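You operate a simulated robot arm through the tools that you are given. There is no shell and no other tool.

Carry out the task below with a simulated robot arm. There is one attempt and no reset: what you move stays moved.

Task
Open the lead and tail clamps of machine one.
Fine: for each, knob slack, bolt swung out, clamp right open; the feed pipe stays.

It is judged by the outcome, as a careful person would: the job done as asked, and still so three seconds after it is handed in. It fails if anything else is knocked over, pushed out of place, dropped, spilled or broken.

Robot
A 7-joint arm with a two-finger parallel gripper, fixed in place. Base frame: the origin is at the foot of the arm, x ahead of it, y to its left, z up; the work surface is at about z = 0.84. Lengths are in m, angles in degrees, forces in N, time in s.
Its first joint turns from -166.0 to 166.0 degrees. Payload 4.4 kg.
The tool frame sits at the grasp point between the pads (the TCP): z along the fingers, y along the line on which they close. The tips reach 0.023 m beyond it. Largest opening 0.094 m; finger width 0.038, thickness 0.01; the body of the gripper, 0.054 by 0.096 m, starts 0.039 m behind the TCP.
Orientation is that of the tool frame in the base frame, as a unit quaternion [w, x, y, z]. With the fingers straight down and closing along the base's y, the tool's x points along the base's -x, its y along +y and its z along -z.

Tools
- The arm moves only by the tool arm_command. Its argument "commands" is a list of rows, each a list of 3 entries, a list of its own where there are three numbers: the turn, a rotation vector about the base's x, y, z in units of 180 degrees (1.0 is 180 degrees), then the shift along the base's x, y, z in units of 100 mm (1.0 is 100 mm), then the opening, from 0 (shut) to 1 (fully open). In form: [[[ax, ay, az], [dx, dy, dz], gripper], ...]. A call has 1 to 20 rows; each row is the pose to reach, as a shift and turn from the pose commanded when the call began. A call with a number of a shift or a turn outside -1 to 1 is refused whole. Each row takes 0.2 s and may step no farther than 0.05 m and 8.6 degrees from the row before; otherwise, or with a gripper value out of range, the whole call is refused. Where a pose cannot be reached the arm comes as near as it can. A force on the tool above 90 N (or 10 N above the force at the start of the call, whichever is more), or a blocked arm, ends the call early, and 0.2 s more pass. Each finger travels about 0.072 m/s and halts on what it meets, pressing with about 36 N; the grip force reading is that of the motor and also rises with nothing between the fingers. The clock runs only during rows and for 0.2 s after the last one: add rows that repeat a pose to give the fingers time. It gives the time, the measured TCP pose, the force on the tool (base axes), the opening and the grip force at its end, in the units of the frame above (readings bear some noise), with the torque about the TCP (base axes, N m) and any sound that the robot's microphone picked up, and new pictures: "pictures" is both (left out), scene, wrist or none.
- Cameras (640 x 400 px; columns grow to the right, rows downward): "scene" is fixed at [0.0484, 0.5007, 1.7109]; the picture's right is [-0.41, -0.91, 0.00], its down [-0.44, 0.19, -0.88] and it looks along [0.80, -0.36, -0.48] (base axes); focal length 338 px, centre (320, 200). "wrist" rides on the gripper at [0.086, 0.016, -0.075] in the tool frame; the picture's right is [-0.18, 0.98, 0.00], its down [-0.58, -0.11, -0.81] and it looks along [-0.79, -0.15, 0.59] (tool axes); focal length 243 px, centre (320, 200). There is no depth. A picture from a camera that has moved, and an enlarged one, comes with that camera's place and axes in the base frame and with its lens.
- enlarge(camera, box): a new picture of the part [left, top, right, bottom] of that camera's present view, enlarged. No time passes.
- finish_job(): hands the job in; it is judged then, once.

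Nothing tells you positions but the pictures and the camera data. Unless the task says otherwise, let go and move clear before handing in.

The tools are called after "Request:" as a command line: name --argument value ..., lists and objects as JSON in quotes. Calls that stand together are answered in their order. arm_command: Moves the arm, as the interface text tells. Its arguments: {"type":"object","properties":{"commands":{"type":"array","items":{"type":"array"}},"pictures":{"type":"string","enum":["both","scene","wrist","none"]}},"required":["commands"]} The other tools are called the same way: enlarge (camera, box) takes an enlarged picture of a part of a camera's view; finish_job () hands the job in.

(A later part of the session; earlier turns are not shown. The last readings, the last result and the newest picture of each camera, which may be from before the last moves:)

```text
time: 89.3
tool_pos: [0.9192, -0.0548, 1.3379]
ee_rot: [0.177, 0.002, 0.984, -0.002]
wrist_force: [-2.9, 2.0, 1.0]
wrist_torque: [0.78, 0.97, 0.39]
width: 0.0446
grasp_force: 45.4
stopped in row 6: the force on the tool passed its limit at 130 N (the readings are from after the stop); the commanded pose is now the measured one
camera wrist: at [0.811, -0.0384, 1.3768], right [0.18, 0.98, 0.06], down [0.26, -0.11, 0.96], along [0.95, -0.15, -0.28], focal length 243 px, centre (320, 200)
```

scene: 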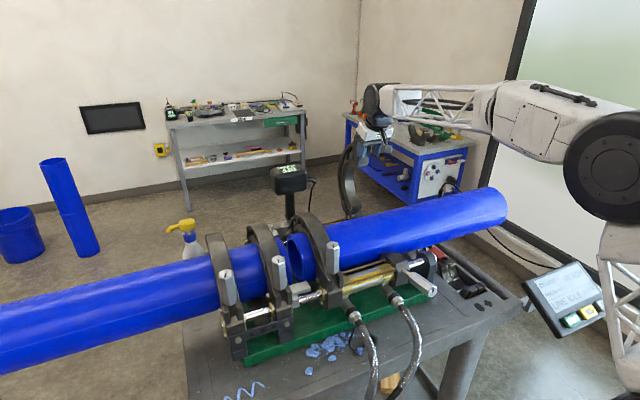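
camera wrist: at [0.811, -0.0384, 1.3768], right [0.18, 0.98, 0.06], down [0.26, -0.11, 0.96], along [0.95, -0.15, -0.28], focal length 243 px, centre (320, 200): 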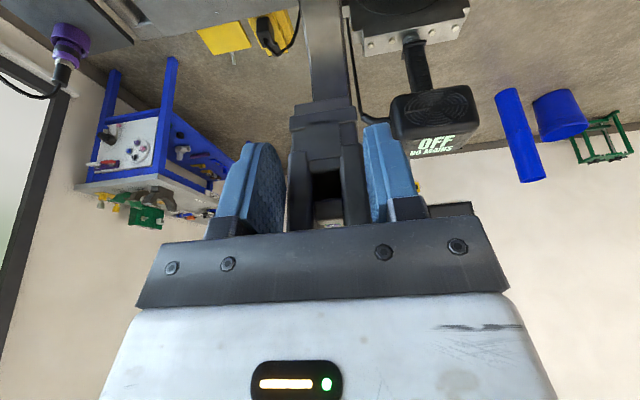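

The closing fingers caught the fork end and drew the ring back a little, to about 73°. But this fork grip, with the tool pointing forward, has much better reach, so I'll use it to swing the ring open again along its arc.

Request:
arm_command --commands '[[[0, 0, 0], [0.1, 0, 0.02], 0], [[0, 0, 0], [0.204, 0, 0.038], 0], [[0, 0, 0], [0.308, 0, 0.052], 0], [[0, 0, 0], [0.412, 0, 0.063], 0], [[0, 0, 0], [0.516, 0, 0.07], 0], [[0, 0, 0], [0.621, 0, 0.073], 0], [[0, 0, 0], [0.621, 0, 0.073], 0]]' --pictures "both"

Request:
enlarge --camera "scene" --box '[300, 80, 460, 260]'

```text
time: 90.9
tool_pos: [0.9815, -0.0544, 1.3424]
ee_rot: [0.176, 0.003, 0.984, -0.002]
wrist_force: [-5.0, 0.2, -23.3]
wrist_torque: [0.6, 1.53, 0.17]
width: 0.0447
grasp_force: 44.9
camera wrist: at [0.8738, -0.0384, 1.3822], right [0.18, 0.98, 0.06], down [0.27, -0.11, 0.96], along [0.95, -0.15, -0.28], focal length 243 px, centre (320, 200)
```

scene: 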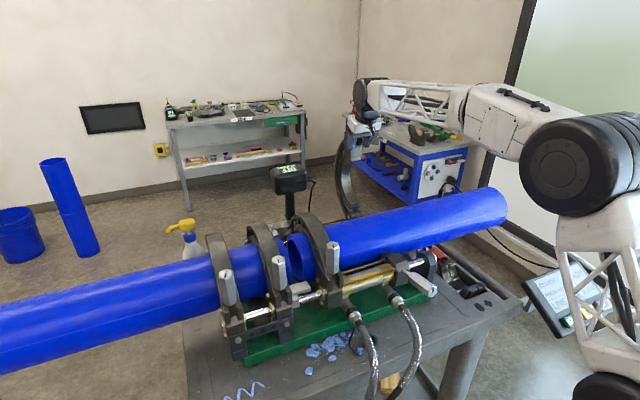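
wrist: 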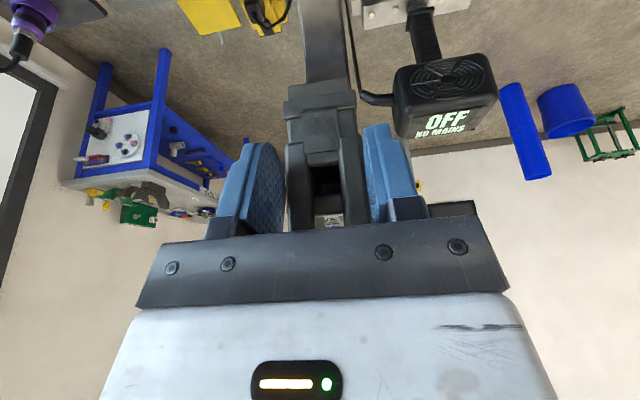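

```text
2.22 times, centred on (380, 170) of scene
camera zoom: at [0.0484, 0.5007, 1.7109], right [-0.41, -0.91, 0.0], down [-0.44, 0.19, -0.88], along [0.8, -0.36, -0.48], focal length 752 px, centre (187, 267)
```

zoom: 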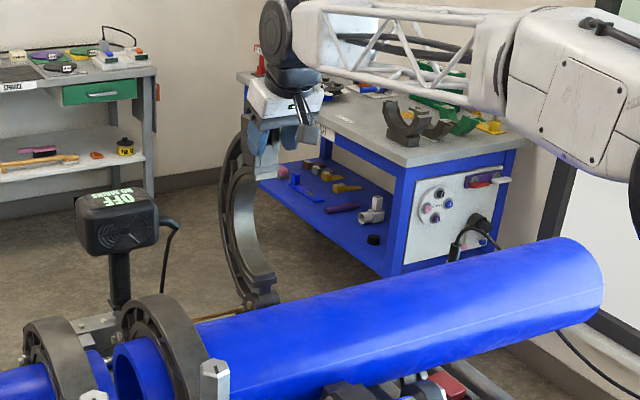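

Request:
arm_command --commands '[[[0, 0, 0], [0.105, 0, -0.01], 0], [[0, 0, 0], [0.21, 0, -0.02], 0], [[0, 0, 0], [0.315, 0, -0.032], 0], [[0, 0, 0], [0.419, 0, -0.046], 0], [[0, 0, 0], [0.522, 0, -0.062], 0], [[0, 0, 0], [0.625, 0, -0.08], 0], [[0, 0, 0], [0.625, 0, -0.08], 0]]' --pictures "both"

Request:
enlarge --camera "scene" --box '[300, 80, 460, 260]'

```text
time: 92.3
tool_pos: [1.0366, -0.0556, 1.3388]
ee_rot: [0.173, 0.003, 0.985, -0.001]
wrist_force: [-52.5, -0.9, 0.3]
wrist_torque: [0.05, 1.42, -1.0]
width: 0.0448
grasp_force: 44.9
stopped in row 6: the force on the tool passed its limit at 137 N (the readings are from after the stop); the commanded pose is now the measured one
camera wrist: at [0.9286, -0.0382, 1.3783], right [0.18, 0.98, 0.06], down [0.27, -0.11, 0.96], along [0.95, -0.15, -0.29], focal length 243 px, centre (320, 200)
```

scene: 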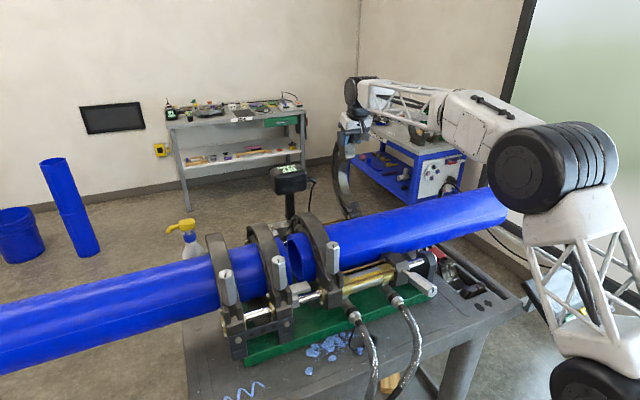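
wrist: 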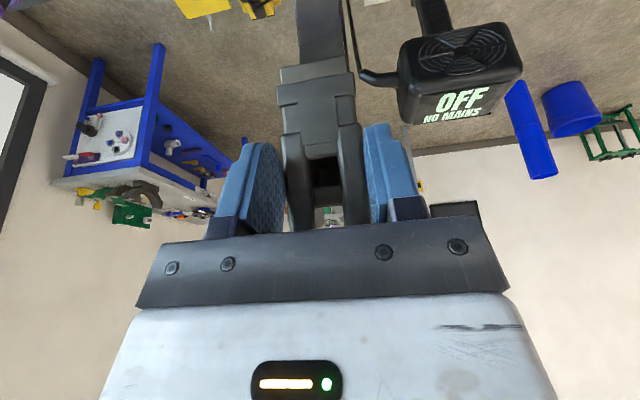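

```text
2.22 times, centred on (380, 170) of scene
camera zoom: at [0.0484, 0.5007, 1.7109], right [-0.41, -0.91, 0.0], down [-0.44, 0.19, -0.88], along [0.8, -0.36, -0.48], focal length 752 px, centre (187, 267)
```

zoom: 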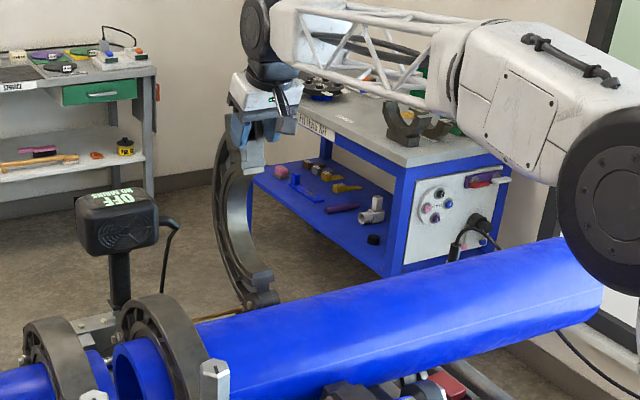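

The −52 N push-back means the TAIL clamp has reached its open stop. I'll open the fingers fully, withdraw straight back along the tool axis, and keep them open until well clear.

Request:
arm_command --commands '[[[0, 0, 0], [0, 0, 0], 0.6], [[0, 0, 0], [0, 0, 0], 0.9], [[0, 0, 0], [0, 0, 0], 1], [[0, 0, 0], [0, 0, 0], 1], [[0, 0, 0], [-0.07, 0, 0.2], 1], [[0, 0, 0], [-0.17, 0, 0.5], 1], [[0, 0, 0], [-0.27, 0, 0.8], 1], [[0, 0, 0], [-0.34, 0, 1], 1]]' --pictures "both"

Request:
enlarge --camera "scene" --box '[300, 80, 460, 260]'

```text
time: 94.1
tool_pos: [1.004, -0.0554, 1.4377]
ee_rot: [0.174, 0.002, 0.985, -0.001]
wrist_force: [-0.1, 0.3, -0.1]
wrist_torque: [-0.02, 0.0, 0.0]
width: 0.094
grasp_force: 0.0
camera wrist: at [0.8963, -0.0385, 1.4774], right [0.18, 0.98, 0.06], down [0.27, -0.11, 0.96], along [0.95, -0.15, -0.28], focal length 243 px, centre (320, 200)
```

scene: 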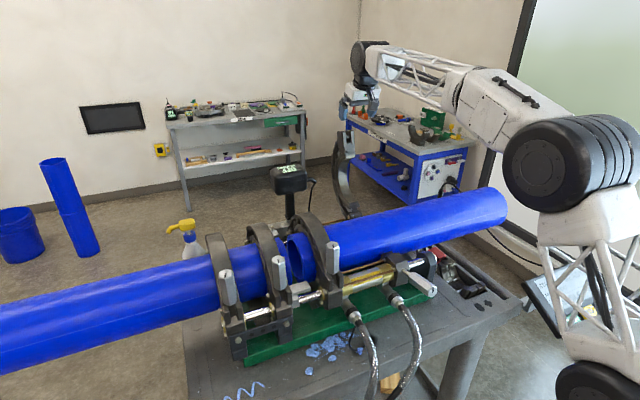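
wrist: 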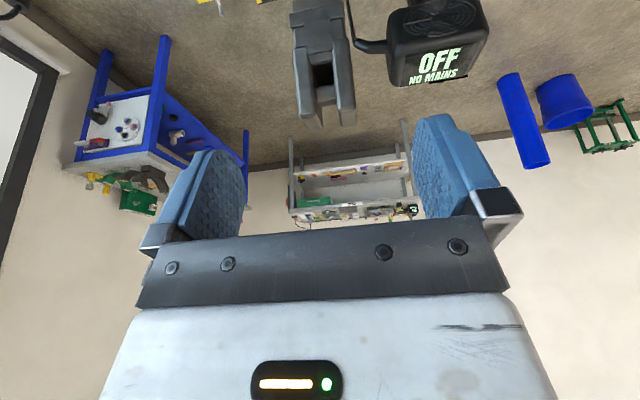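

```text
2.22 times, centred on (380, 170) of scene
camera zoom: at [0.0484, 0.5007, 1.7109], right [-0.41, -0.91, 0.0], down [-0.44, 0.19, -0.88], along [0.8, -0.36, -0.48], focal length 752 px, centre (187, 267)
```

zoom: 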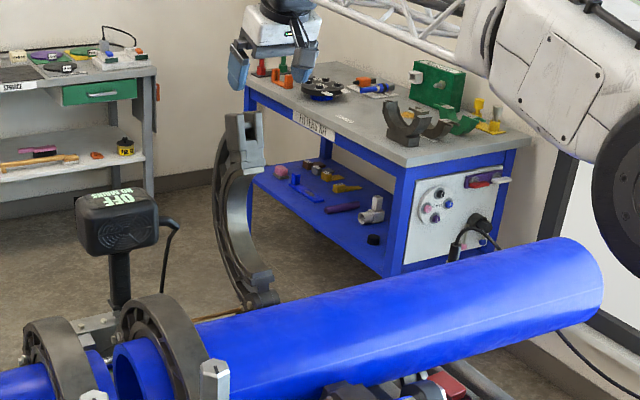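

The TAIL clamp is done: knob slack, bolt out, ring at its open stop, pipe undisturbed. Now I'll move over to the LEAD clamp's knob.

Request:
arm_command --commands '[[[0, 0.037, 0], [-0.35, 0, 0], 1], [[0, 0.074, 0], [-0.7, 0, 0], 1], [[0, 0.111, 0], [-1, 0, 0], 1]]' --pictures "none"

Request:
arm_command --commands '[[[0, 0, 0], [-0.33, 0.33, 0], 1], [[0, 0, 0], [-0.66, 0.66, 0], 1], [[0, 0, 0], [-1, 1, 0], 1]]' --pictures "none"

Request:
arm_command --commands '[[[0, 0, 0], [-0.33, 0.33, -0.1], 1], [[0, 0, 0], [-0.66, 0.66, -0.2], 1], [[0, 0, 0], [-1, 1, -0.3], 1]]' --pictures "none"

Request:
arm_command --commands '[[[0, 0, 0], [0, 0.3, -0.3], 1], [[0, 0, 0], [0, 0.3, -0.7], 1], [[0, 0, 0], [0, 0.3, -1], 1], [[0, 0, 0], [0, 0.3, -1], 1]]' --pictures "both"

Request:
enlarge --camera "wrist" --box '[270, 10, 390, 130]'

```text
time: 94.9
tool_pos: [0.9053, -0.0554, 1.4362]
ee_rot: [-0.001, 0.002, 1.0, -0.002]
wrist_force: [0.0, 0.8, -0.3]
wrist_torque: [0.0, 0.02, -0.02]
width: 0.0942
grasp_force: 0.0
```

```text
time: 95.7
tool_pos: [0.804, 0.0459, 1.4355]
ee_rot: [0.0, 0.002, 1.0, -0.001]
wrist_force: [0.4, 0.2, -0.3]
wrist_torque: [-0.02, 0.02, -0.01]
width: 0.0941
grasp_force: 0.0
```

```text
time: 96.5
tool_pos: [0.7037, 0.1447, 1.4056]
ee_rot: [0.0, 0.001, 1.0, -0.001]
wrist_force: [0.9, 0.6, -0.6]
wrist_torque: [-0.01, -0.01, -0.02]
width: 0.0939
grasp_force: 0.1
```

```text
time: 97.5
tool_pos: [0.7047, 0.1752, 1.3056]
ee_rot: [0.0, 0.002, 1.0, -0.002]
wrist_force: [-0.1, 0.0, -0.2]
wrist_torque: [-0.03, 0.01, 0.02]
width: 0.0938
grasp_force: 0.2
camera wrist: at [0.6165, 0.1925, 1.3804], right [0.19, 0.98, 0.0], down [0.58, -0.11, 0.81], along [0.79, -0.15, -0.59], focal length 243 px, centre (320, 200)
```

scene: 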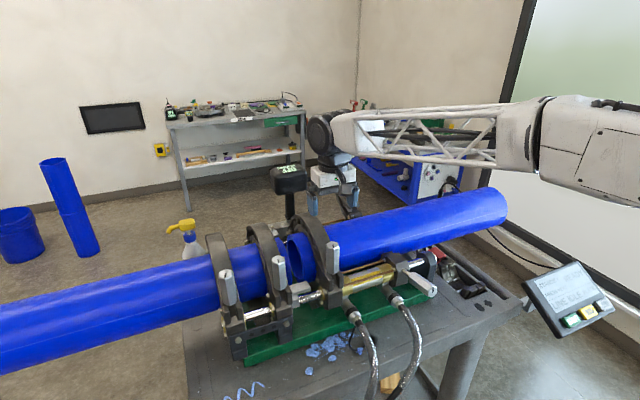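
wrist: 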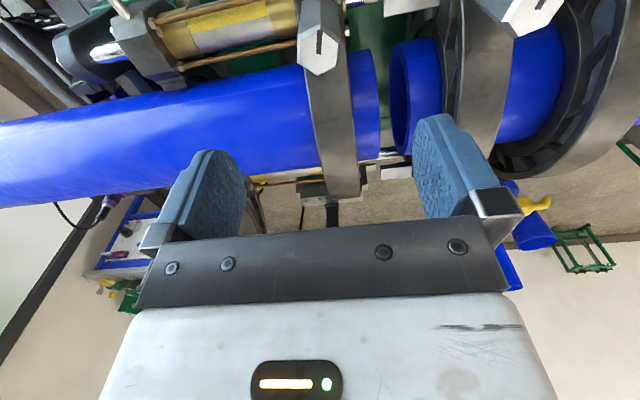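

```text
3.33 times, centred on (330, 70) of wrist
camera zoom: at [0.6165, 0.1925, 1.3804], right [0.19, 0.98, 0.0], down [0.58, -0.11, 0.81], along [0.79, -0.15, -0.59], focal length 809 px, centre (287, 633)
```

zoom: 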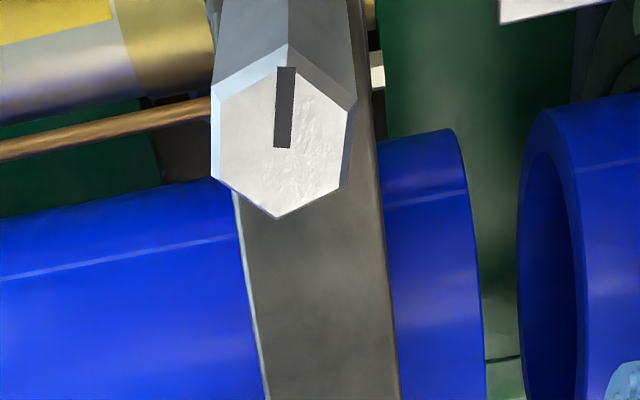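

The LEAD knob is at (0.7005, 0.176) with flats at about 15° and 75°, in the same starting position as the TAIL one. I'll yaw to −75° so one wrist sweep covers the roughly 200° needed, and narrow the fingers.

Request:
arm_command --commands '[[[0, 0, -0.0465], [-0.02, 0.006, 0], 0.8], [[0, 0, -0.093], [-0.04, 0.012, 0], 0.6], [[0, 0, -0.1395], [-0.04, 0.012, 0], 0.6], [[0, 0, -0.186], [-0.04, 0.012, 0], 0.6], [[0, 0, -0.2325], [-0.04, 0.012, -0.1], 0.6], [[0, 0, -0.279], [-0.04, 0.012, -0.2], 0.6], [[0, 0, -0.3255], [-0.04, 0.012, -0.3], 0.6], [[0, 0, -0.372], [-0.04, 0.012, -0.4], 0.6], [[0, 0, -0.4185], [-0.04, 0.012, -0.5], 0.55], [[0, 0, -0.4185], [-0.04, 0.012, -0.5], 0.5]]' --pictures "wrist"

Request:
enlarge --camera "wrist" --box '[270, 10, 390, 130]'

```text
time: 99.7
tool_pos: [0.6998, 0.1754, 1.2568]
ee_rot: [-0.001, 0.612, 0.791, -0.001]
wrist_force: [-0.8, -0.4, 0.0]
wrist_torque: [0.0, 0.03, 0.01]
width: 0.047
grasp_force: 0.0
camera wrist: at [0.6933, 0.2637, 1.3309], right [1.0, 0.07, 0.0], down [0.04, -0.59, 0.81], along [0.05, -0.81, -0.59], focal length 243 px, centre (320, 200)
```

wrist: 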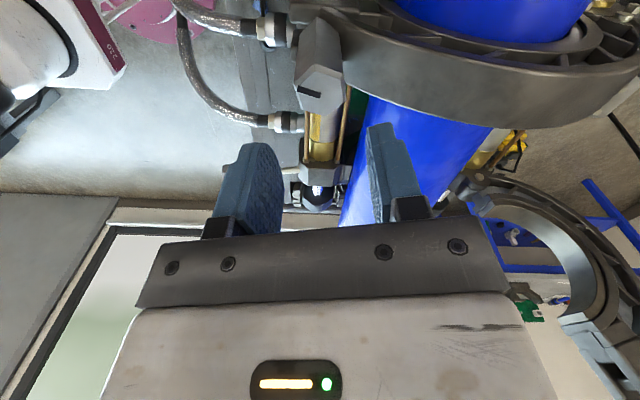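

```text
3.33 times, centred on (330, 70) of wrist
camera zoom: at [0.6933, 0.2637, 1.3309], right [1.0, 0.07, 0.0], down [0.04, -0.59, 0.81], along [0.05, -0.81, -0.59], focal length 809 px, centre (287, 633)
```

zoom: 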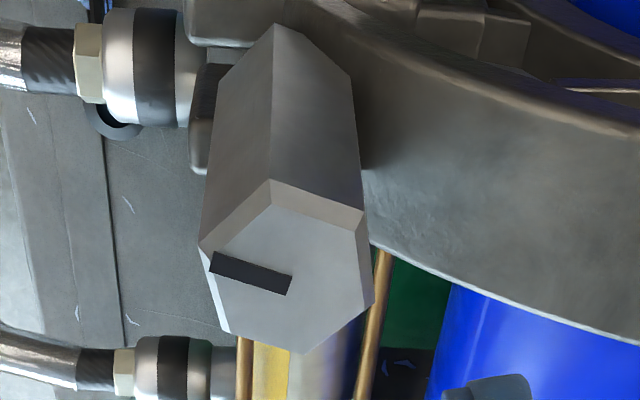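

Well aligned. I'll descend and grip.

Request:
arm_command --commands '[[[0, 0, 0], [0.007, 0.005, -0.25], 0.5], [[0, 0, 0], [0.007, 0.005, -0.5], 0.5], [[0, 0, 0], [0.007, 0.005, -0.7], 0.5], [[0, 0, 0], [0.007, 0.005, -0.83], 0.5], [[0, 0, 0], [0.007, 0.005, -0.83], 0.2], [[0, 0, 0], [0.007, 0.005, -0.83], 0.0], [[0, 0, 0], [0.007, 0.005, -0.83], 0.0]]' --pictures "wrist"

```text
time: 101.3
tool_pos: [0.6997, 0.1768, 1.1728]
ee_rot: [-0.001, 0.612, 0.791, -0.003]
wrist_force: [-27.6, -5.4, -5.3]
wrist_torque: [1.01, 0.53, -0.03]
width: 0.0325
grasp_force: 45.3
camera wrist: at [0.6936, 0.2648, 1.2473], right [1.0, 0.07, -0.01], down [0.04, -0.59, 0.81], along [0.05, -0.81, -0.59], focal length 243 px, centre (320, 200)
```

wrist: 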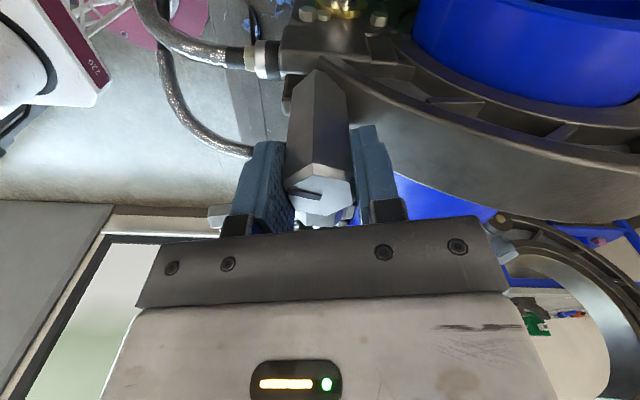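

Gripped on the flats. Turning counter-clockwise 160°.

Request:
arm_command --commands '[[[0, 0, 0.0467], [-0.01, 0, 0], 0.0], [[0, 0, 0.0933], [-0.01, 0, 0], 0.0], [[0, 0, 0.14], [-0.01, 0, 0], 0.0], [[0, 0, 0.1867], [-0.01, 0, 0], 0.0], [[0, 0, 0.2333], [-0.01, 0, 0], 0.0], [[0, 0, 0.28], [-0.01, 0, 0], 0.0], [[0, 0, 0.3267], [-0.01, 0, 0], 0.0], [[0, 0, 0.3733], [-0.01, 0, 0], 0.0], [[0, 0, 0.42], [-0.01, 0, 0], 0.0], [[0, 0, 0.4667], [-0.01, 0, 0], 0.0], [[0, 0, 0.5133], [-0.01, 0, 0], 0.0], [[0, 0, 0.56], [-0.01, 0, 0], 0.0], [[0, 0, 0.6067], [-0.01, 0, 0], 0.0], [[0, 0, 0.6533], [-0.01, 0, 0], 0.0], [[0, 0, 0.7], [-0.01, 0, 0], 0.0], [[0, 0, 0.7467], [-0.01, 0, 0], 0.0], [[0, 0, 0.7933], [-0.01, 0, 0], 0.0], [[0, 0, 0.84], [-0.01, 0, 0], 0.0], [[0, 0, 0.8867], [-0.01, 0, 0], 0.0]]' --pictures "wrist"

```text
time: 105.3
tool_pos: [0.6989, 0.1785, 1.174]
ee_rot: [0.002, -0.67, 0.742, -0.002]
wrist_force: [1.8, 26.3, 11.8]
wrist_torque: [0.12, -0.19, 0.01]
width: 0.0328
grasp_force: 44.7
camera wrist: at [0.6733, 0.0933, 1.2483], right [-0.96, 0.28, 0.0], down [0.16, 0.57, 0.81], along [0.23, 0.77, -0.59], focal length 243 px, centre (320, 200)
```

wrist: 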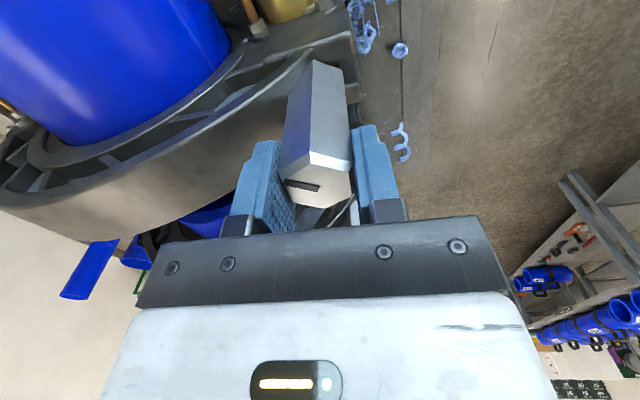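

The knob turned 160° smoothly. Quick side check of the equipment visible behind (bottom right), then I'll continue turning.

Request:
enlarge --camera "wrist" --box '[480, 150, 640, 400]'

Request:
arm_command --commands '[[[0, 0, 0.0444], [0, 0.01, 0], 0.0], [[0, 0, 0.0889], [0, 0.01, 0], 0.0], [[0, 0, 0.1333], [0, 0.01, 0], 0.0], [[0, 0, 0.1667], [0, 0.01, 0], 0.0]]' --pictures "wrist"

```text
1.60 times, centred on (560, 275) of wrist
camera zoom: at [0.6733, 0.0933, 1.2483], right [-0.96, 0.28, 0.0], down [0.16, 0.57, 0.81], along [0.23, 0.77, -0.59], focal length 388 px, centre (-64, 80)
```

zoom: 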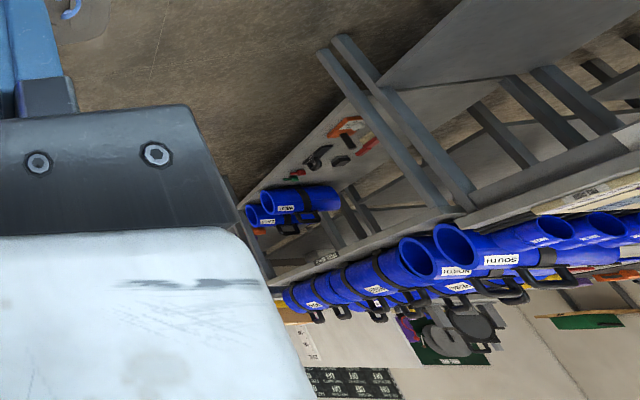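

```text
time: 106.3
tool_pos: [0.6995, 0.1777, 1.174]
ee_rot: [-0.002, 0.84, -0.543, 0.001]
wrist_force: [-14.2, 1.0, 17.0]
wrist_torque: [0.4, 0.99, -0.07]
width: 0.0326
grasp_force: 45.0
camera wrist: at [0.7184, 0.0916, 1.2483], right [-0.97, -0.23, 0.0], down [-0.14, 0.57, 0.81], along [-0.19, 0.79, -0.59], focal length 243 px, centre (320, 200)
```

wrist: 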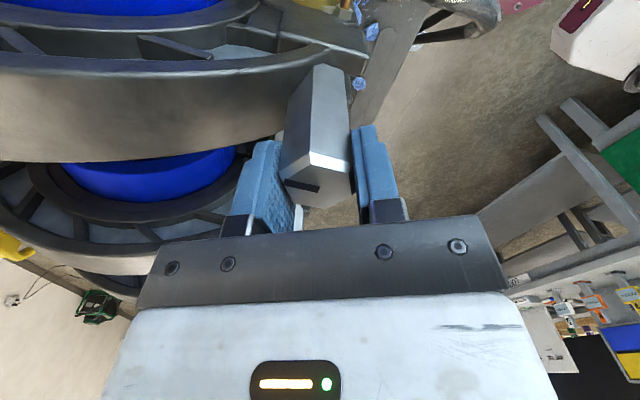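

Request:
arm_command --commands '[[[0, 0, 0.0278], [0, 0, 0], 0.0], [[0, 0, 0.0556], [0, 0, 0], 0.0]]' --pictures "none"

Request:
arm_command --commands '[[[0, 0, 0.0278], [0, 0, 0], 0.0], [[0, 0, 0.0556], [0, 0, 0], 0.0]]' --pictures "none"

```text
time: 106.9
tool_pos: [0.6989, 0.1778, 1.174]
ee_rot: [-0.002, 0.883, -0.469, 0.001]
wrist_force: [-26.2, -11.2, 14.7]
wrist_torque: [-0.24, 0.69, -1.34]
width: 0.0337
grasp_force: 45.3
```

```text
time: 107.5
tool_pos: [0.6984, 0.1782, 1.1728]
ee_rot: [-0.001, 0.921, -0.39, 0.0]
wrist_force: [-34.6, -17.5, 0.3]
wrist_torque: [-0.48, 0.99, -1.09]
width: 0.0358
grasp_force: 45.4
```

The torque rose to −1.3 N·m at about 198°, the same stop as the TAIL knob, so this knob is fully slack. I'll release, lift and return to yaw of about +2.5° to pinch the ±y flats for the swing-out.

Request:
arm_command --commands '[[[0, 0, 0], [0, 0, 0], 0.5], [[0, 0, 0], [0, 0, 0], 0.6], [[0, 0, 0], [0, 0, 0.3], 0.6], [[0, 0, 0], [0, 0, 0.6], 0.6], [[0, 0, 0], [0, 0, 0.8], 0.6]]' --pictures "none"

Request:
arm_command --commands '[[[0, 0, -0.0457], [0, 0, 0], 0.62], [[0, 0, -0.0914], [0, 0, 0], 0.62], [[0, 0, -0.1371], [0, 0, 0], 0.62], [[0, 0, -0.1828], [0, 0, 0], 0.62], [[0, 0, -0.2285], [0, 0, 0], 0.62], [[0, 0, -0.2742], [0, 0, 0], 0.62], [[0, 0, -0.3199], [0, 0, 0], 0.62], [[0, 0, -0.3656], [0, 0, 0], 0.62], [[0, 0, -0.4113], [0, 0, 0], 0.62], [[0, 0, -0.457], [0, 0, 0], 0.62], [[0, 0, -0.5027], [0, 0, 0], 0.62], [[0, 0, -0.5484], [0, 0, 0], 0.62], [[0, 0, -0.5941], [0, 0, 0], 0.62], [[0, 0, -0.6398], [0, 0, 0], 0.62], [[0, 0, -0.6855], [0, 0, 0], 0.62], [[0, 0, -0.7278], [0.01, -0.01, 0], 0.62], [[0, 0, -0.7278], [0.01, -0.01, 0], 0.62]]' --pictures "both"

Request:
enlarge --camera "wrist" --box '[270, 10, 390, 130]'

```text
time: 108.7
tool_pos: [0.6992, 0.1774, 1.2532]
ee_rot: [-0.002, 0.921, -0.39, 0.001]
wrist_force: [0.3, -0.7, -0.1]
wrist_torque: [-0.01, 0.0, 0.01]
width: 0.0562
grasp_force: 0.0
```

```text
time: 112.3
tool_pos: [0.7004, 0.1764, 1.2539]
ee_rot: [0.001, -0.026, 1.0, -0.002]
wrist_force: [0.4, -1.1, 0.3]
wrist_torque: [0.04, -0.01, 0.03]
width: 0.0582
grasp_force: 0.1
camera wrist: at [0.6121, 0.1888, 1.3279], right [0.13, 0.99, 0.0], down [0.59, -0.08, 0.81], along [0.8, -0.11, -0.59], focal length 243 px, centre (320, 200)
```

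scene: 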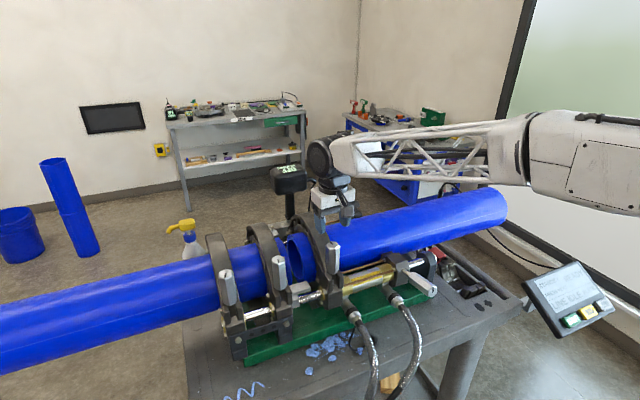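
wrist: 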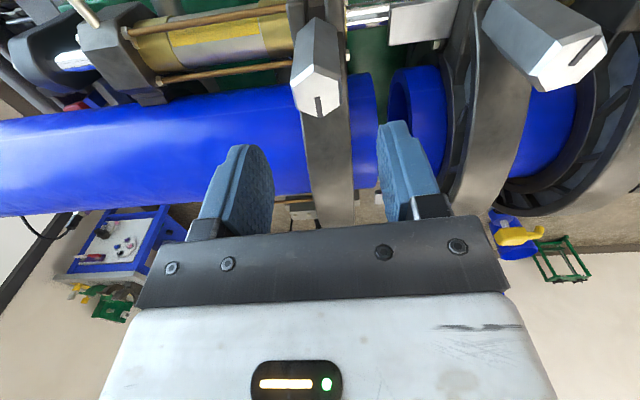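

```text
3.33 times, centred on (330, 70) of wrist
camera zoom: at [0.6121, 0.1888, 1.3279], right [0.13, 0.99, 0.0], down [0.59, -0.08, 0.81], along [0.8, -0.11, -0.59], focal length 809 px, centre (287, 633)
```

zoom: 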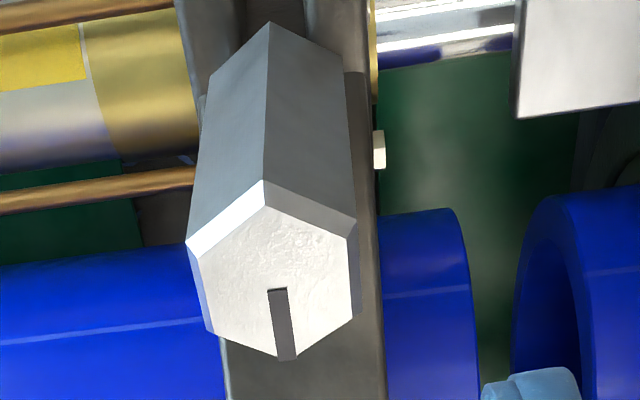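

The mark now points to +x, matching TAIL. I'll descend, pinch and give a first small pull outward.

Request:
arm_command --commands '[[[0, 0, 0], [0, 0, -0.35], 0.62], [[0, 0, 0], [0, 0, -0.7], 0.62], [[0, 0, 0], [0, 0, -0.965], 0.62], [[0, 0, 0], [0, 0, -0.965], 0.3], [[0, 0, 0], [0, 0, -0.965], 0.0], [[0, 0, 0], [0, 0, -0.965], 0.0]]' --pictures "none"

Request:
arm_command --commands '[[[0, 0, 0], [-0.05, 0, 0], 0.0], [[0, 0, 0], [-0.1, 0, 0], 0.0], [[0, 0, 0], [-0.1, 0, 0], 0.0]]' --pictures "wrist"

```text
time: 113.7
tool_pos: [0.7006, 0.1752, 1.1573]
ee_rot: [0.001, -0.027, 1.0, -0.003]
wrist_force: [5.4, -55.4, -0.3]
wrist_torque: [0.65, -0.74, -0.56]
width: 0.0331
grasp_force: 45.0
```

```text
time: 114.5
tool_pos: [0.6913, 0.1747, 1.1569]
ee_rot: [0.002, -0.026, 1.0, -0.002]
wrist_force: [9.6, -87.5, 7.0]
wrist_torque: [0.09, -1.24, -0.78]
width: 0.0334
grasp_force: 44.9
camera wrist: at [0.6024, 0.1868, 1.232], right [0.13, 0.99, 0.0], down [0.59, -0.07, 0.81], along [0.8, -0.11, -0.59], focal length 243 px, centre (320, 200)
```

wrist: 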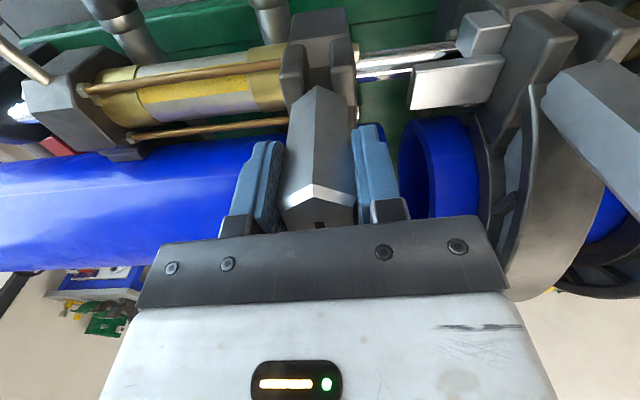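

The bolt is moving out freely. There's an 87 N side load, so I'll shift −y to relieve it first.

Request:
arm_command --commands '[[[0, 0, 0], [0, -0.02, 0], 0.0], [[0, 0, 0], [0, -0.032, 0], 0.0], [[0, 0, 0], [0, -0.032, 0], 0.0]]' --pictures "none"

```text
time: 115.3
tool_pos: [0.6899, 0.1762, 1.1569]
ee_rot: [0.001, -0.026, 1.0, 0.0]
wrist_force: [2.7, -12.0, 13.9]
wrist_torque: [-0.03, -0.55, -0.83]
width: 0.0333
grasp_force: 45.2
```

Request:
arm_command --commands '[[[0, -0.0333, 0], [-0.077, 0, -0.012], 0.0], [[0, -0.0667, 0], [-0.207, 0, -0.038], 0.0], [[0, -0.1, 0], [-0.334, 0, -0.077], 0.0], [[0, -0.1333, 0], [-0.457, 0, -0.129], 0.0]]' --pictures "both"

```text
time: 116.3
tool_pos: [0.6449, 0.1755, 1.1439]
ee_rot: [0.209, -0.026, 0.977, -0.007]
wrist_force: [-4.6, 34.2, 7.2]
wrist_torque: [0.83, 0.12, -0.54]
width: 0.0334
grasp_force: 44.9
camera wrist: at [0.5337, 0.1864, 1.176], right [0.12, 0.99, 0.05], down [0.21, -0.07, 0.98], along [0.97, -0.11, -0.21], focal length 243 px, centre (320, 200)
```

scene: 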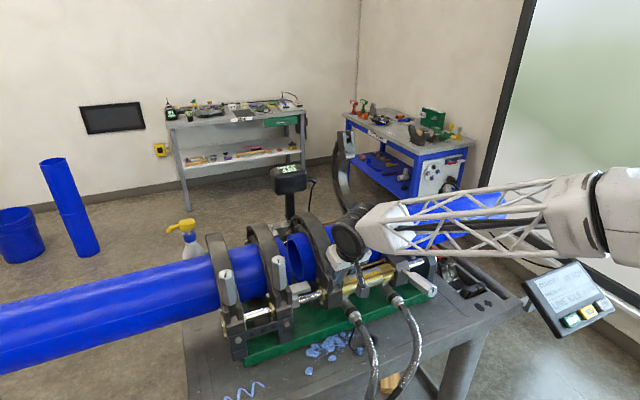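
wrist: 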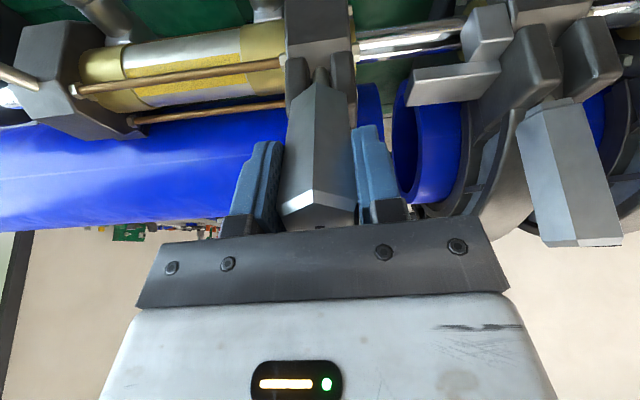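

The bolt is about 26° out. I'll continue with less tool tilt this time, letting the knob pivot in the pads.

Request:
arm_command --commands '[[[0, -0.0167, 0], [-0.07, 0.01, -0.036], 0.0], [[0, -0.0278, 0], [-0.135, 0.012, -0.076], 0.0], [[0, -0.0333, 0], [-0.2, 0.012, -0.121], 0.0], [[0, -0.0333, 0], [-0.259, 0.012, -0.168], 0.0]]' --pictures "none"

Request:
arm_command --commands '[[[0, 0, 0], [-0.055, 0, -0.051], 0.0], [[0, 0, 0], [-0.113, 0, -0.107], 0.0], [[0, 0, 0], [-0.113, 0, -0.107], 0.0]]' --pictures "both"

```text
time: 117.3
tool_pos: [0.6187, 0.1746, 1.1283]
ee_rot: [0.259, -0.026, 0.965, -0.008]
wrist_force: [7.7, 10.4, 5.6]
wrist_torque: [-0.16, -1.33, -1.07]
width: 0.0339
grasp_force: 45.5
```

```text
time: 118.1
tool_pos: [0.6082, 0.1738, 1.1165]
ee_rot: [0.259, -0.025, 0.965, -0.009]
wrist_force: [5.1, 2.4, 10.2]
wrist_torque: [-0.64, -1.37, -1.6]
width: 0.0337
grasp_force: 45.2
camera wrist: at [0.4938, 0.186, 1.1374], right [0.12, 0.99, 0.06], down [0.1, -0.07, 0.99], along [0.99, -0.11, -0.11], focal length 243 px, centre (320, 200)
```

scene: 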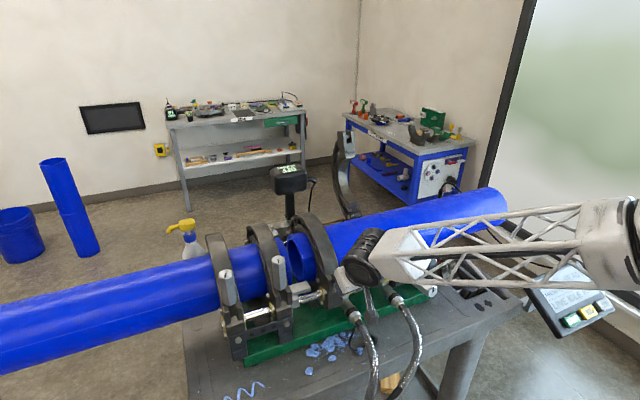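
wrist: 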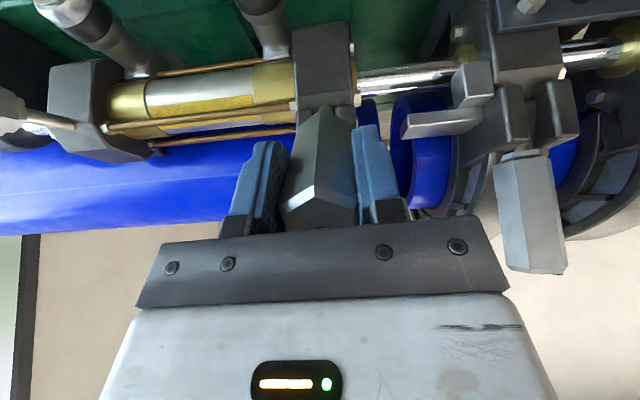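

Forces are low at about 47°. I'll lower it further along the arc for a gentle release.

Request:
arm_command --commands '[[[0, 0, 0], [-0.05, 0, -0.06], 0.0], [[0, 0, 0], [-0.098, 0, -0.12], 0.0], [[0, 0, 0], [-0.142, 0, -0.185], 0.0], [[0, 0, 0], [-0.182, 0, -0.25], 0.0], [[0, 0, 0], [-0.217, 0, -0.32], 0.0], [[0, 0, 0], [-0.249, 0, -0.39], 0.0], [[0, 0, 0], [-0.249, 0, -0.39], 0.0]]' --pictures "both"

```text
time: 119.7
tool_pos: [0.5828, 0.1752, 1.0772]
ee_rot: [0.259, -0.024, 0.965, -0.009]
wrist_force: [-0.8, -29.2, 10.2]
wrist_torque: [-0.06, -1.17, -1.75]
width: 0.0337
grasp_force: 44.7
camera wrist: at [0.469, 0.1861, 1.0981], right [0.12, 0.99, 0.06], down [0.1, -0.07, 0.99], along [0.99, -0.11, -0.11], focal length 243 px, centre (320, 200)
```

scene: 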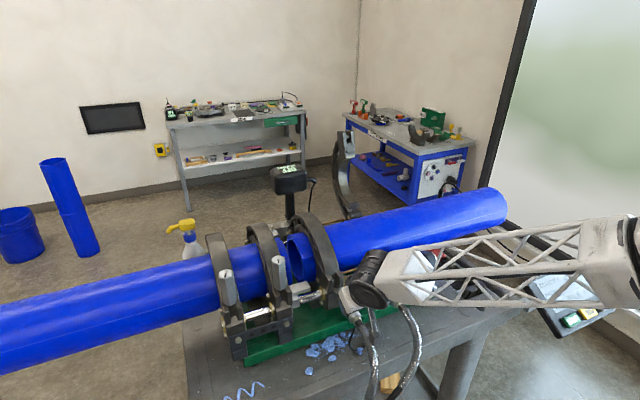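
wrist: 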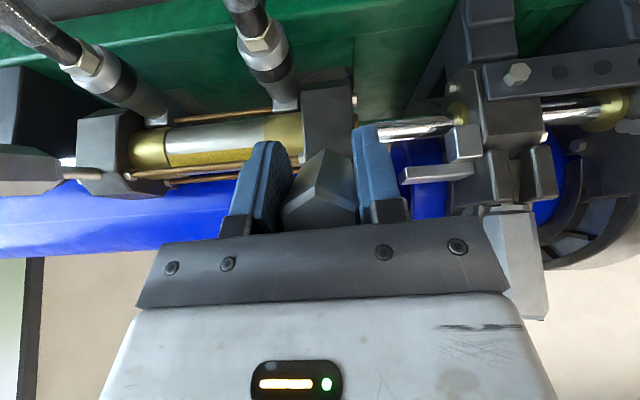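

I'll lower it slightly more, then open the fingers and withdraw back along the tool axis.

Request:
arm_command --commands '[[[0, 0, 0], [-0.043, -0.01, -0.126], 0.0], [[0, 0, 0], [-0.043, -0.01, -0.126], 0.2], [[0, 0, 0], [-0.043, -0.01, -0.126], 0.5], [[0, 0, 0], [-0.043, -0.01, -0.126], 0.7], [[0, 0, 0], [-0.1, -0.01, 0.0], 0.7], [[0, 0, 0], [-0.25, -0.01, 0.25], 0.8], [[0, 0, 0], [-0.4, -0.01, 0.55], 1], [[0, 0, 0], [-0.5, -0.01, 0.9], 1]]' --pictures "both"

Request:
enlarge --camera "scene" --box '[280, 190, 460, 330]'

```text
time: 121.5
tool_pos: [0.5334, 0.1727, 1.1669]
ee_rot: [0.258, -0.026, 0.966, -0.009]
wrist_force: [-0.4, 0.2, -0.6]
wrist_torque: [0.0, 0.01, 0.0]
width: 0.094
grasp_force: 0.1
camera wrist: at [0.4195, 0.1838, 1.1879], right [0.12, 0.99, 0.06], down [0.1, -0.07, 0.99], along [0.99, -0.11, -0.11], focal length 243 px, centre (320, 200)
```

scene: 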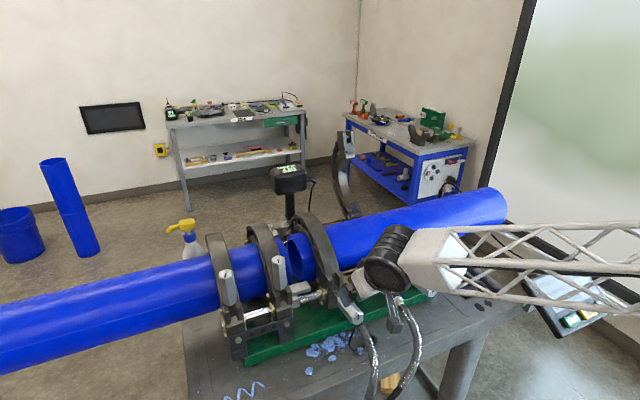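
wrist: 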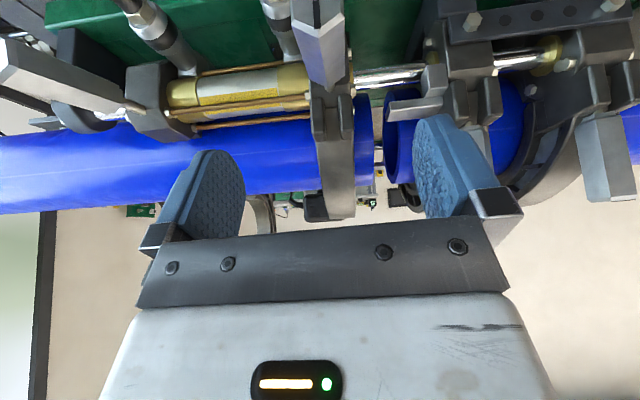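

```text
2.86 times, centred on (370, 260) of scene
camera zoom: at [0.0484, 0.5007, 1.7109], right [-0.41, -0.91, 0.0], down [-0.44, 0.19, -0.88], along [0.8, -0.36, -0.48], focal length 966 px, centre (177, 29)
```

zoom: 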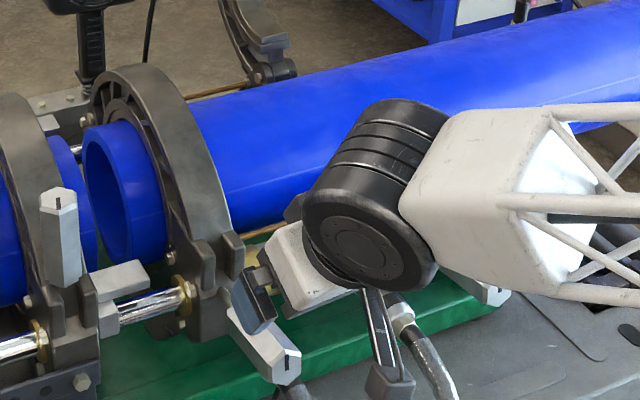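

The LEAD bolt is swung fully out. Now I'll open the LEAD ring with the same pinch, so I'm moving to the standoff with a −45° tilt.

Request:
arm_command --commands '[[[0, -0.02, -0.005], [0.2, 0.02, 0.3], 1], [[0, -0.05, -0.01], [0.5, 0.03, 0.4], 1], [[0, -0.083, -0.0167], [0.9, 0.04, 0.33], 1], [[0, -0.083, -0.0167], [0.9, 0.04, 0.33], 1]]' --pictures "none"

Request:
arm_command --commands '[[[0, 0, 0], [0.4, 0, -0.15], 1], [[0, 0, 0], [0.776, 0, -0.326], 1], [[0, 0, 0], [0.776, 0, -0.326], 1]]' --pictures "both"

```text
time: 122.5
tool_pos: [0.6241, 0.1776, 1.2016]
ee_rot: [0.382, 0.001, 0.924, -0.018]
wrist_force: [-0.3, 0.5, -0.3]
wrist_torque: [0.01, 0.01, 0.02]
width: 0.0941
grasp_force: 0.1
```

```text
time: 123.3
tool_pos: [0.7018, 0.1766, 1.1671]
ee_rot: [0.382, 0.002, 0.924, -0.02]
wrist_force: [0.4, -0.6, 0.2]
wrist_torque: [-0.01, -0.01, 0.02]
width: 0.0939
grasp_force: 0.0
camera wrist: at [0.5871, 0.1957, 1.1581], right [0.15, 0.98, 0.1], down [-0.16, -0.07, 0.98], along [0.98, -0.16, 0.15], focal length 243 px, centre (320, 200)
```

scene: 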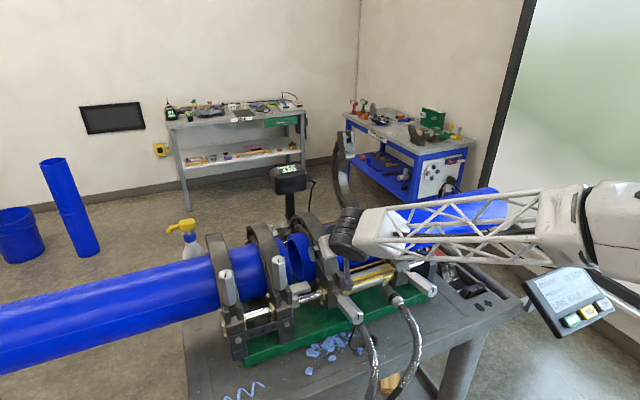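
wrist: 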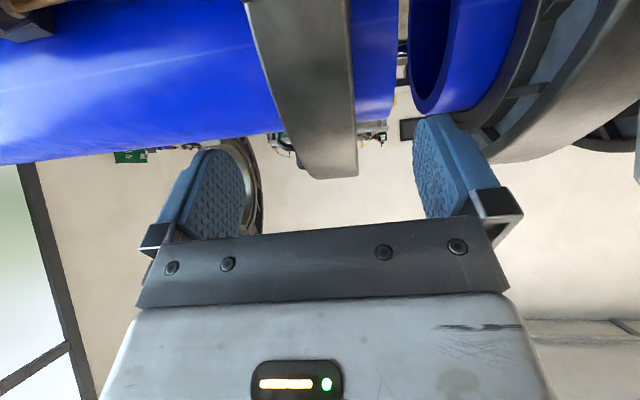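

Request:
arm_command --commands '[[[0, 0, 0], [0.16, 0.005, -0.17], 1], [[0, 0, 0], [0.32, 0.005, -0.34], 1], [[0, 0, 0], [0.476, 0.005, -0.51], 1], [[0, 0, 0], [0.476, 0.005, -0.51], 1]]' --pictures "none"

Request:
arm_command --commands '[[[0, 0, 0], [0, 0, 0], 0.7], [[0, 0, 0], [0, 0, 0], 0.5], [[0, 0, 0], [0, 0, 0], 0.2], [[0, 0, 0], [0, 0, 0], 0]]' --pictures "both"

```text
time: 124.3
tool_pos: [0.7479, 0.1788, 1.1159]
ee_rot: [0.382, 0.001, 0.924, -0.018]
wrist_force: [-0.7, 0.4, -0.3]
wrist_torque: [0.03, 0.01, 0.02]
width: 0.094
grasp_force: 0.0
```

```text
time: 125.3
tool_pos: [0.7485, 0.1759, 1.1161]
ee_rot: [0.382, 0.003, 0.924, -0.02]
wrist_force: [-3.1, -78.3, 4.1]
wrist_torque: [1.47, -0.39, -0.32]
width: 0.0464
grasp_force: 44.8
camera wrist: at [0.6334, 0.1934, 1.1078], right [0.15, 0.98, 0.1], down [-0.16, -0.07, 0.98], along [0.98, -0.16, 0.15], focal length 243 px, centre (320, 200)
```

scene: 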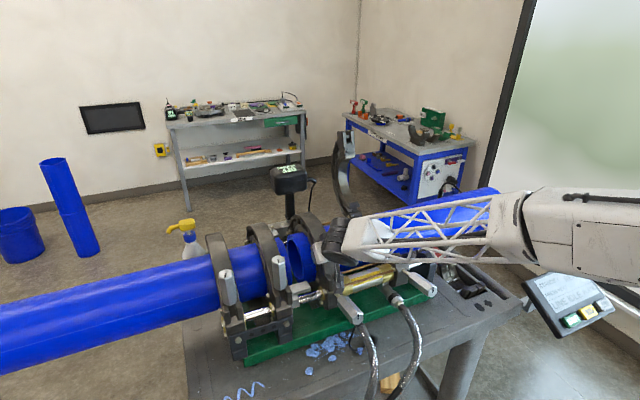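
wrist: 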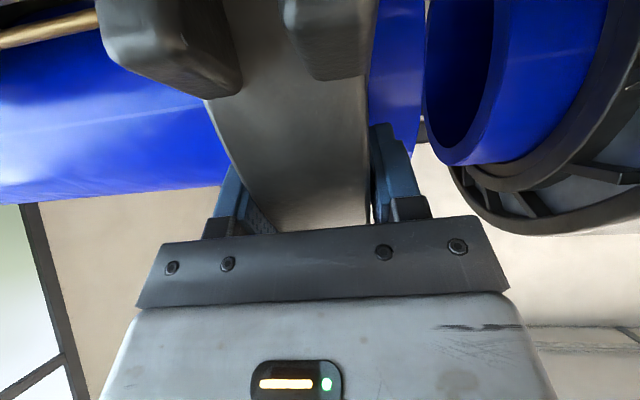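

The band is gripped with a −78 N side load. I'll shift −y and trim out a 2° misalignment before lifting.

Request:
arm_command --commands '[[[0.005, 0, 0.003], [0, -0.02, 0], 0], [[0.011, 0, 0.0067], [0, -0.033, 0], 0], [[0.011, 0, 0.0067], [0, -0.033, 0], 0]]' --pictures "none"

```text
time: 126.1
tool_pos: [0.7478, 0.1764, 1.1162]
ee_rot: [0.382, -0.002, 0.924, 0.002]
wrist_force: [-31.9, -52.7, 8.7]
wrist_torque: [-0.16, 0.49, -2.13]
width: 0.045
grasp_force: 44.8
```

Request:
arm_command --commands '[[[0, 0, 0], [0, -0.02, 0], 0], [[0, 0, 0], [0, -0.02, 0], 0]]' --pictures "none"

```text
time: 126.7
tool_pos: [0.7477, 0.1757, 1.1171]
ee_rot: [0.382, -0.003, 0.924, 0.002]
wrist_force: [-34.1, 6.7, 7.4]
wrist_torque: [0.17, 0.18, -1.5]
width: 0.0449
grasp_force: 45.3
```

Balanced. Lifting the LEAD ring along its arc, in the same stages as before.

Request:
arm_command --commands '[[[0, 0.0125, 0], [0.043, 0, 0.122], 0], [[0, 0.025, 0], [0.087, 0, 0.243], 0], [[0, 0.0375, 0], [0.143, 0, 0.36], 0], [[0, 0.05, 0], [0.198, 0, 0.475], 0], [[0, 0.05, 0], [0.198, 0, 0.475], 0]]' --pictures "both"

Request:
enlarge --camera "scene" --box '[260, 170, 440, 320]'

```text
time: 127.9
tool_pos: [0.7672, 0.1743, 1.1642]
ee_rot: [0.308, -0.003, 0.951, 0.002]
wrist_force: [-19.5, 56.0, -6.5]
wrist_torque: [0.38, 1.34, -0.85]
width: 0.0452
grasp_force: 45.0
camera wrist: at [0.653, 0.1899, 1.1746], right [0.14, 0.98, 0.11], down [0.0, -0.11, 0.99], along [0.99, -0.14, -0.01], focal length 243 px, centre (320, 200)
```

scene: 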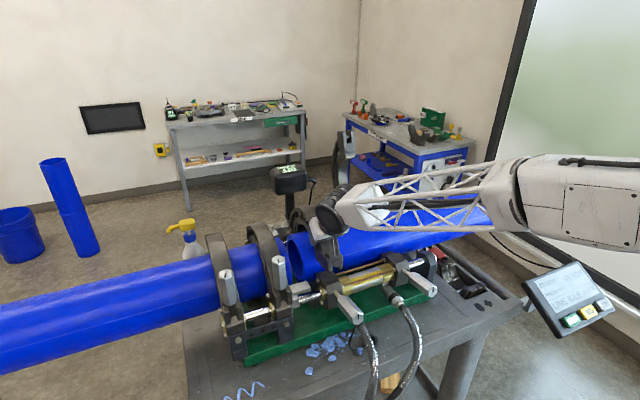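
wrist: 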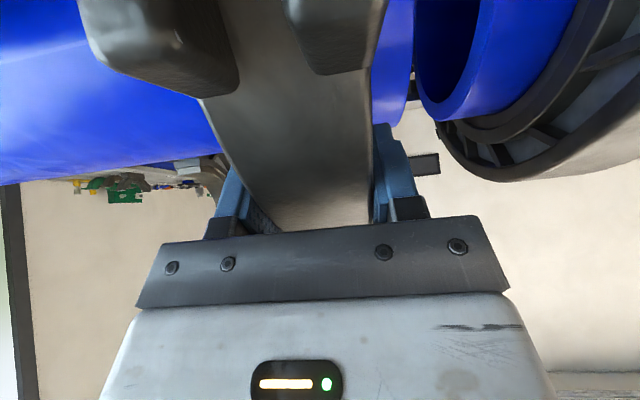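

```text
2.67 times, centred on (350, 245) of scene
camera zoom: at [0.0484, 0.5007, 1.7109], right [-0.41, -0.91, 0.0], down [-0.44, 0.19, -0.88], along [0.8, -0.36, -0.48], focal length 902 px, centre (240, 80)
```

zoom: 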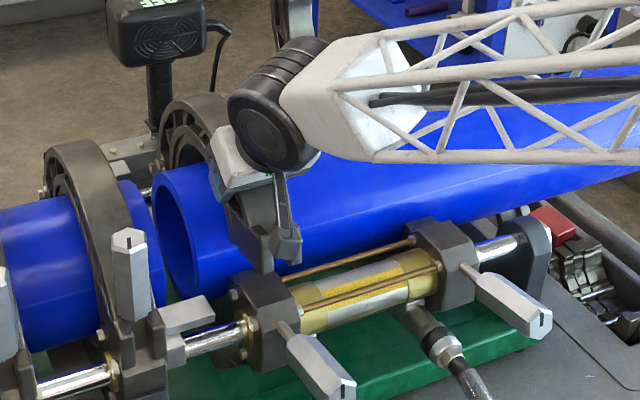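

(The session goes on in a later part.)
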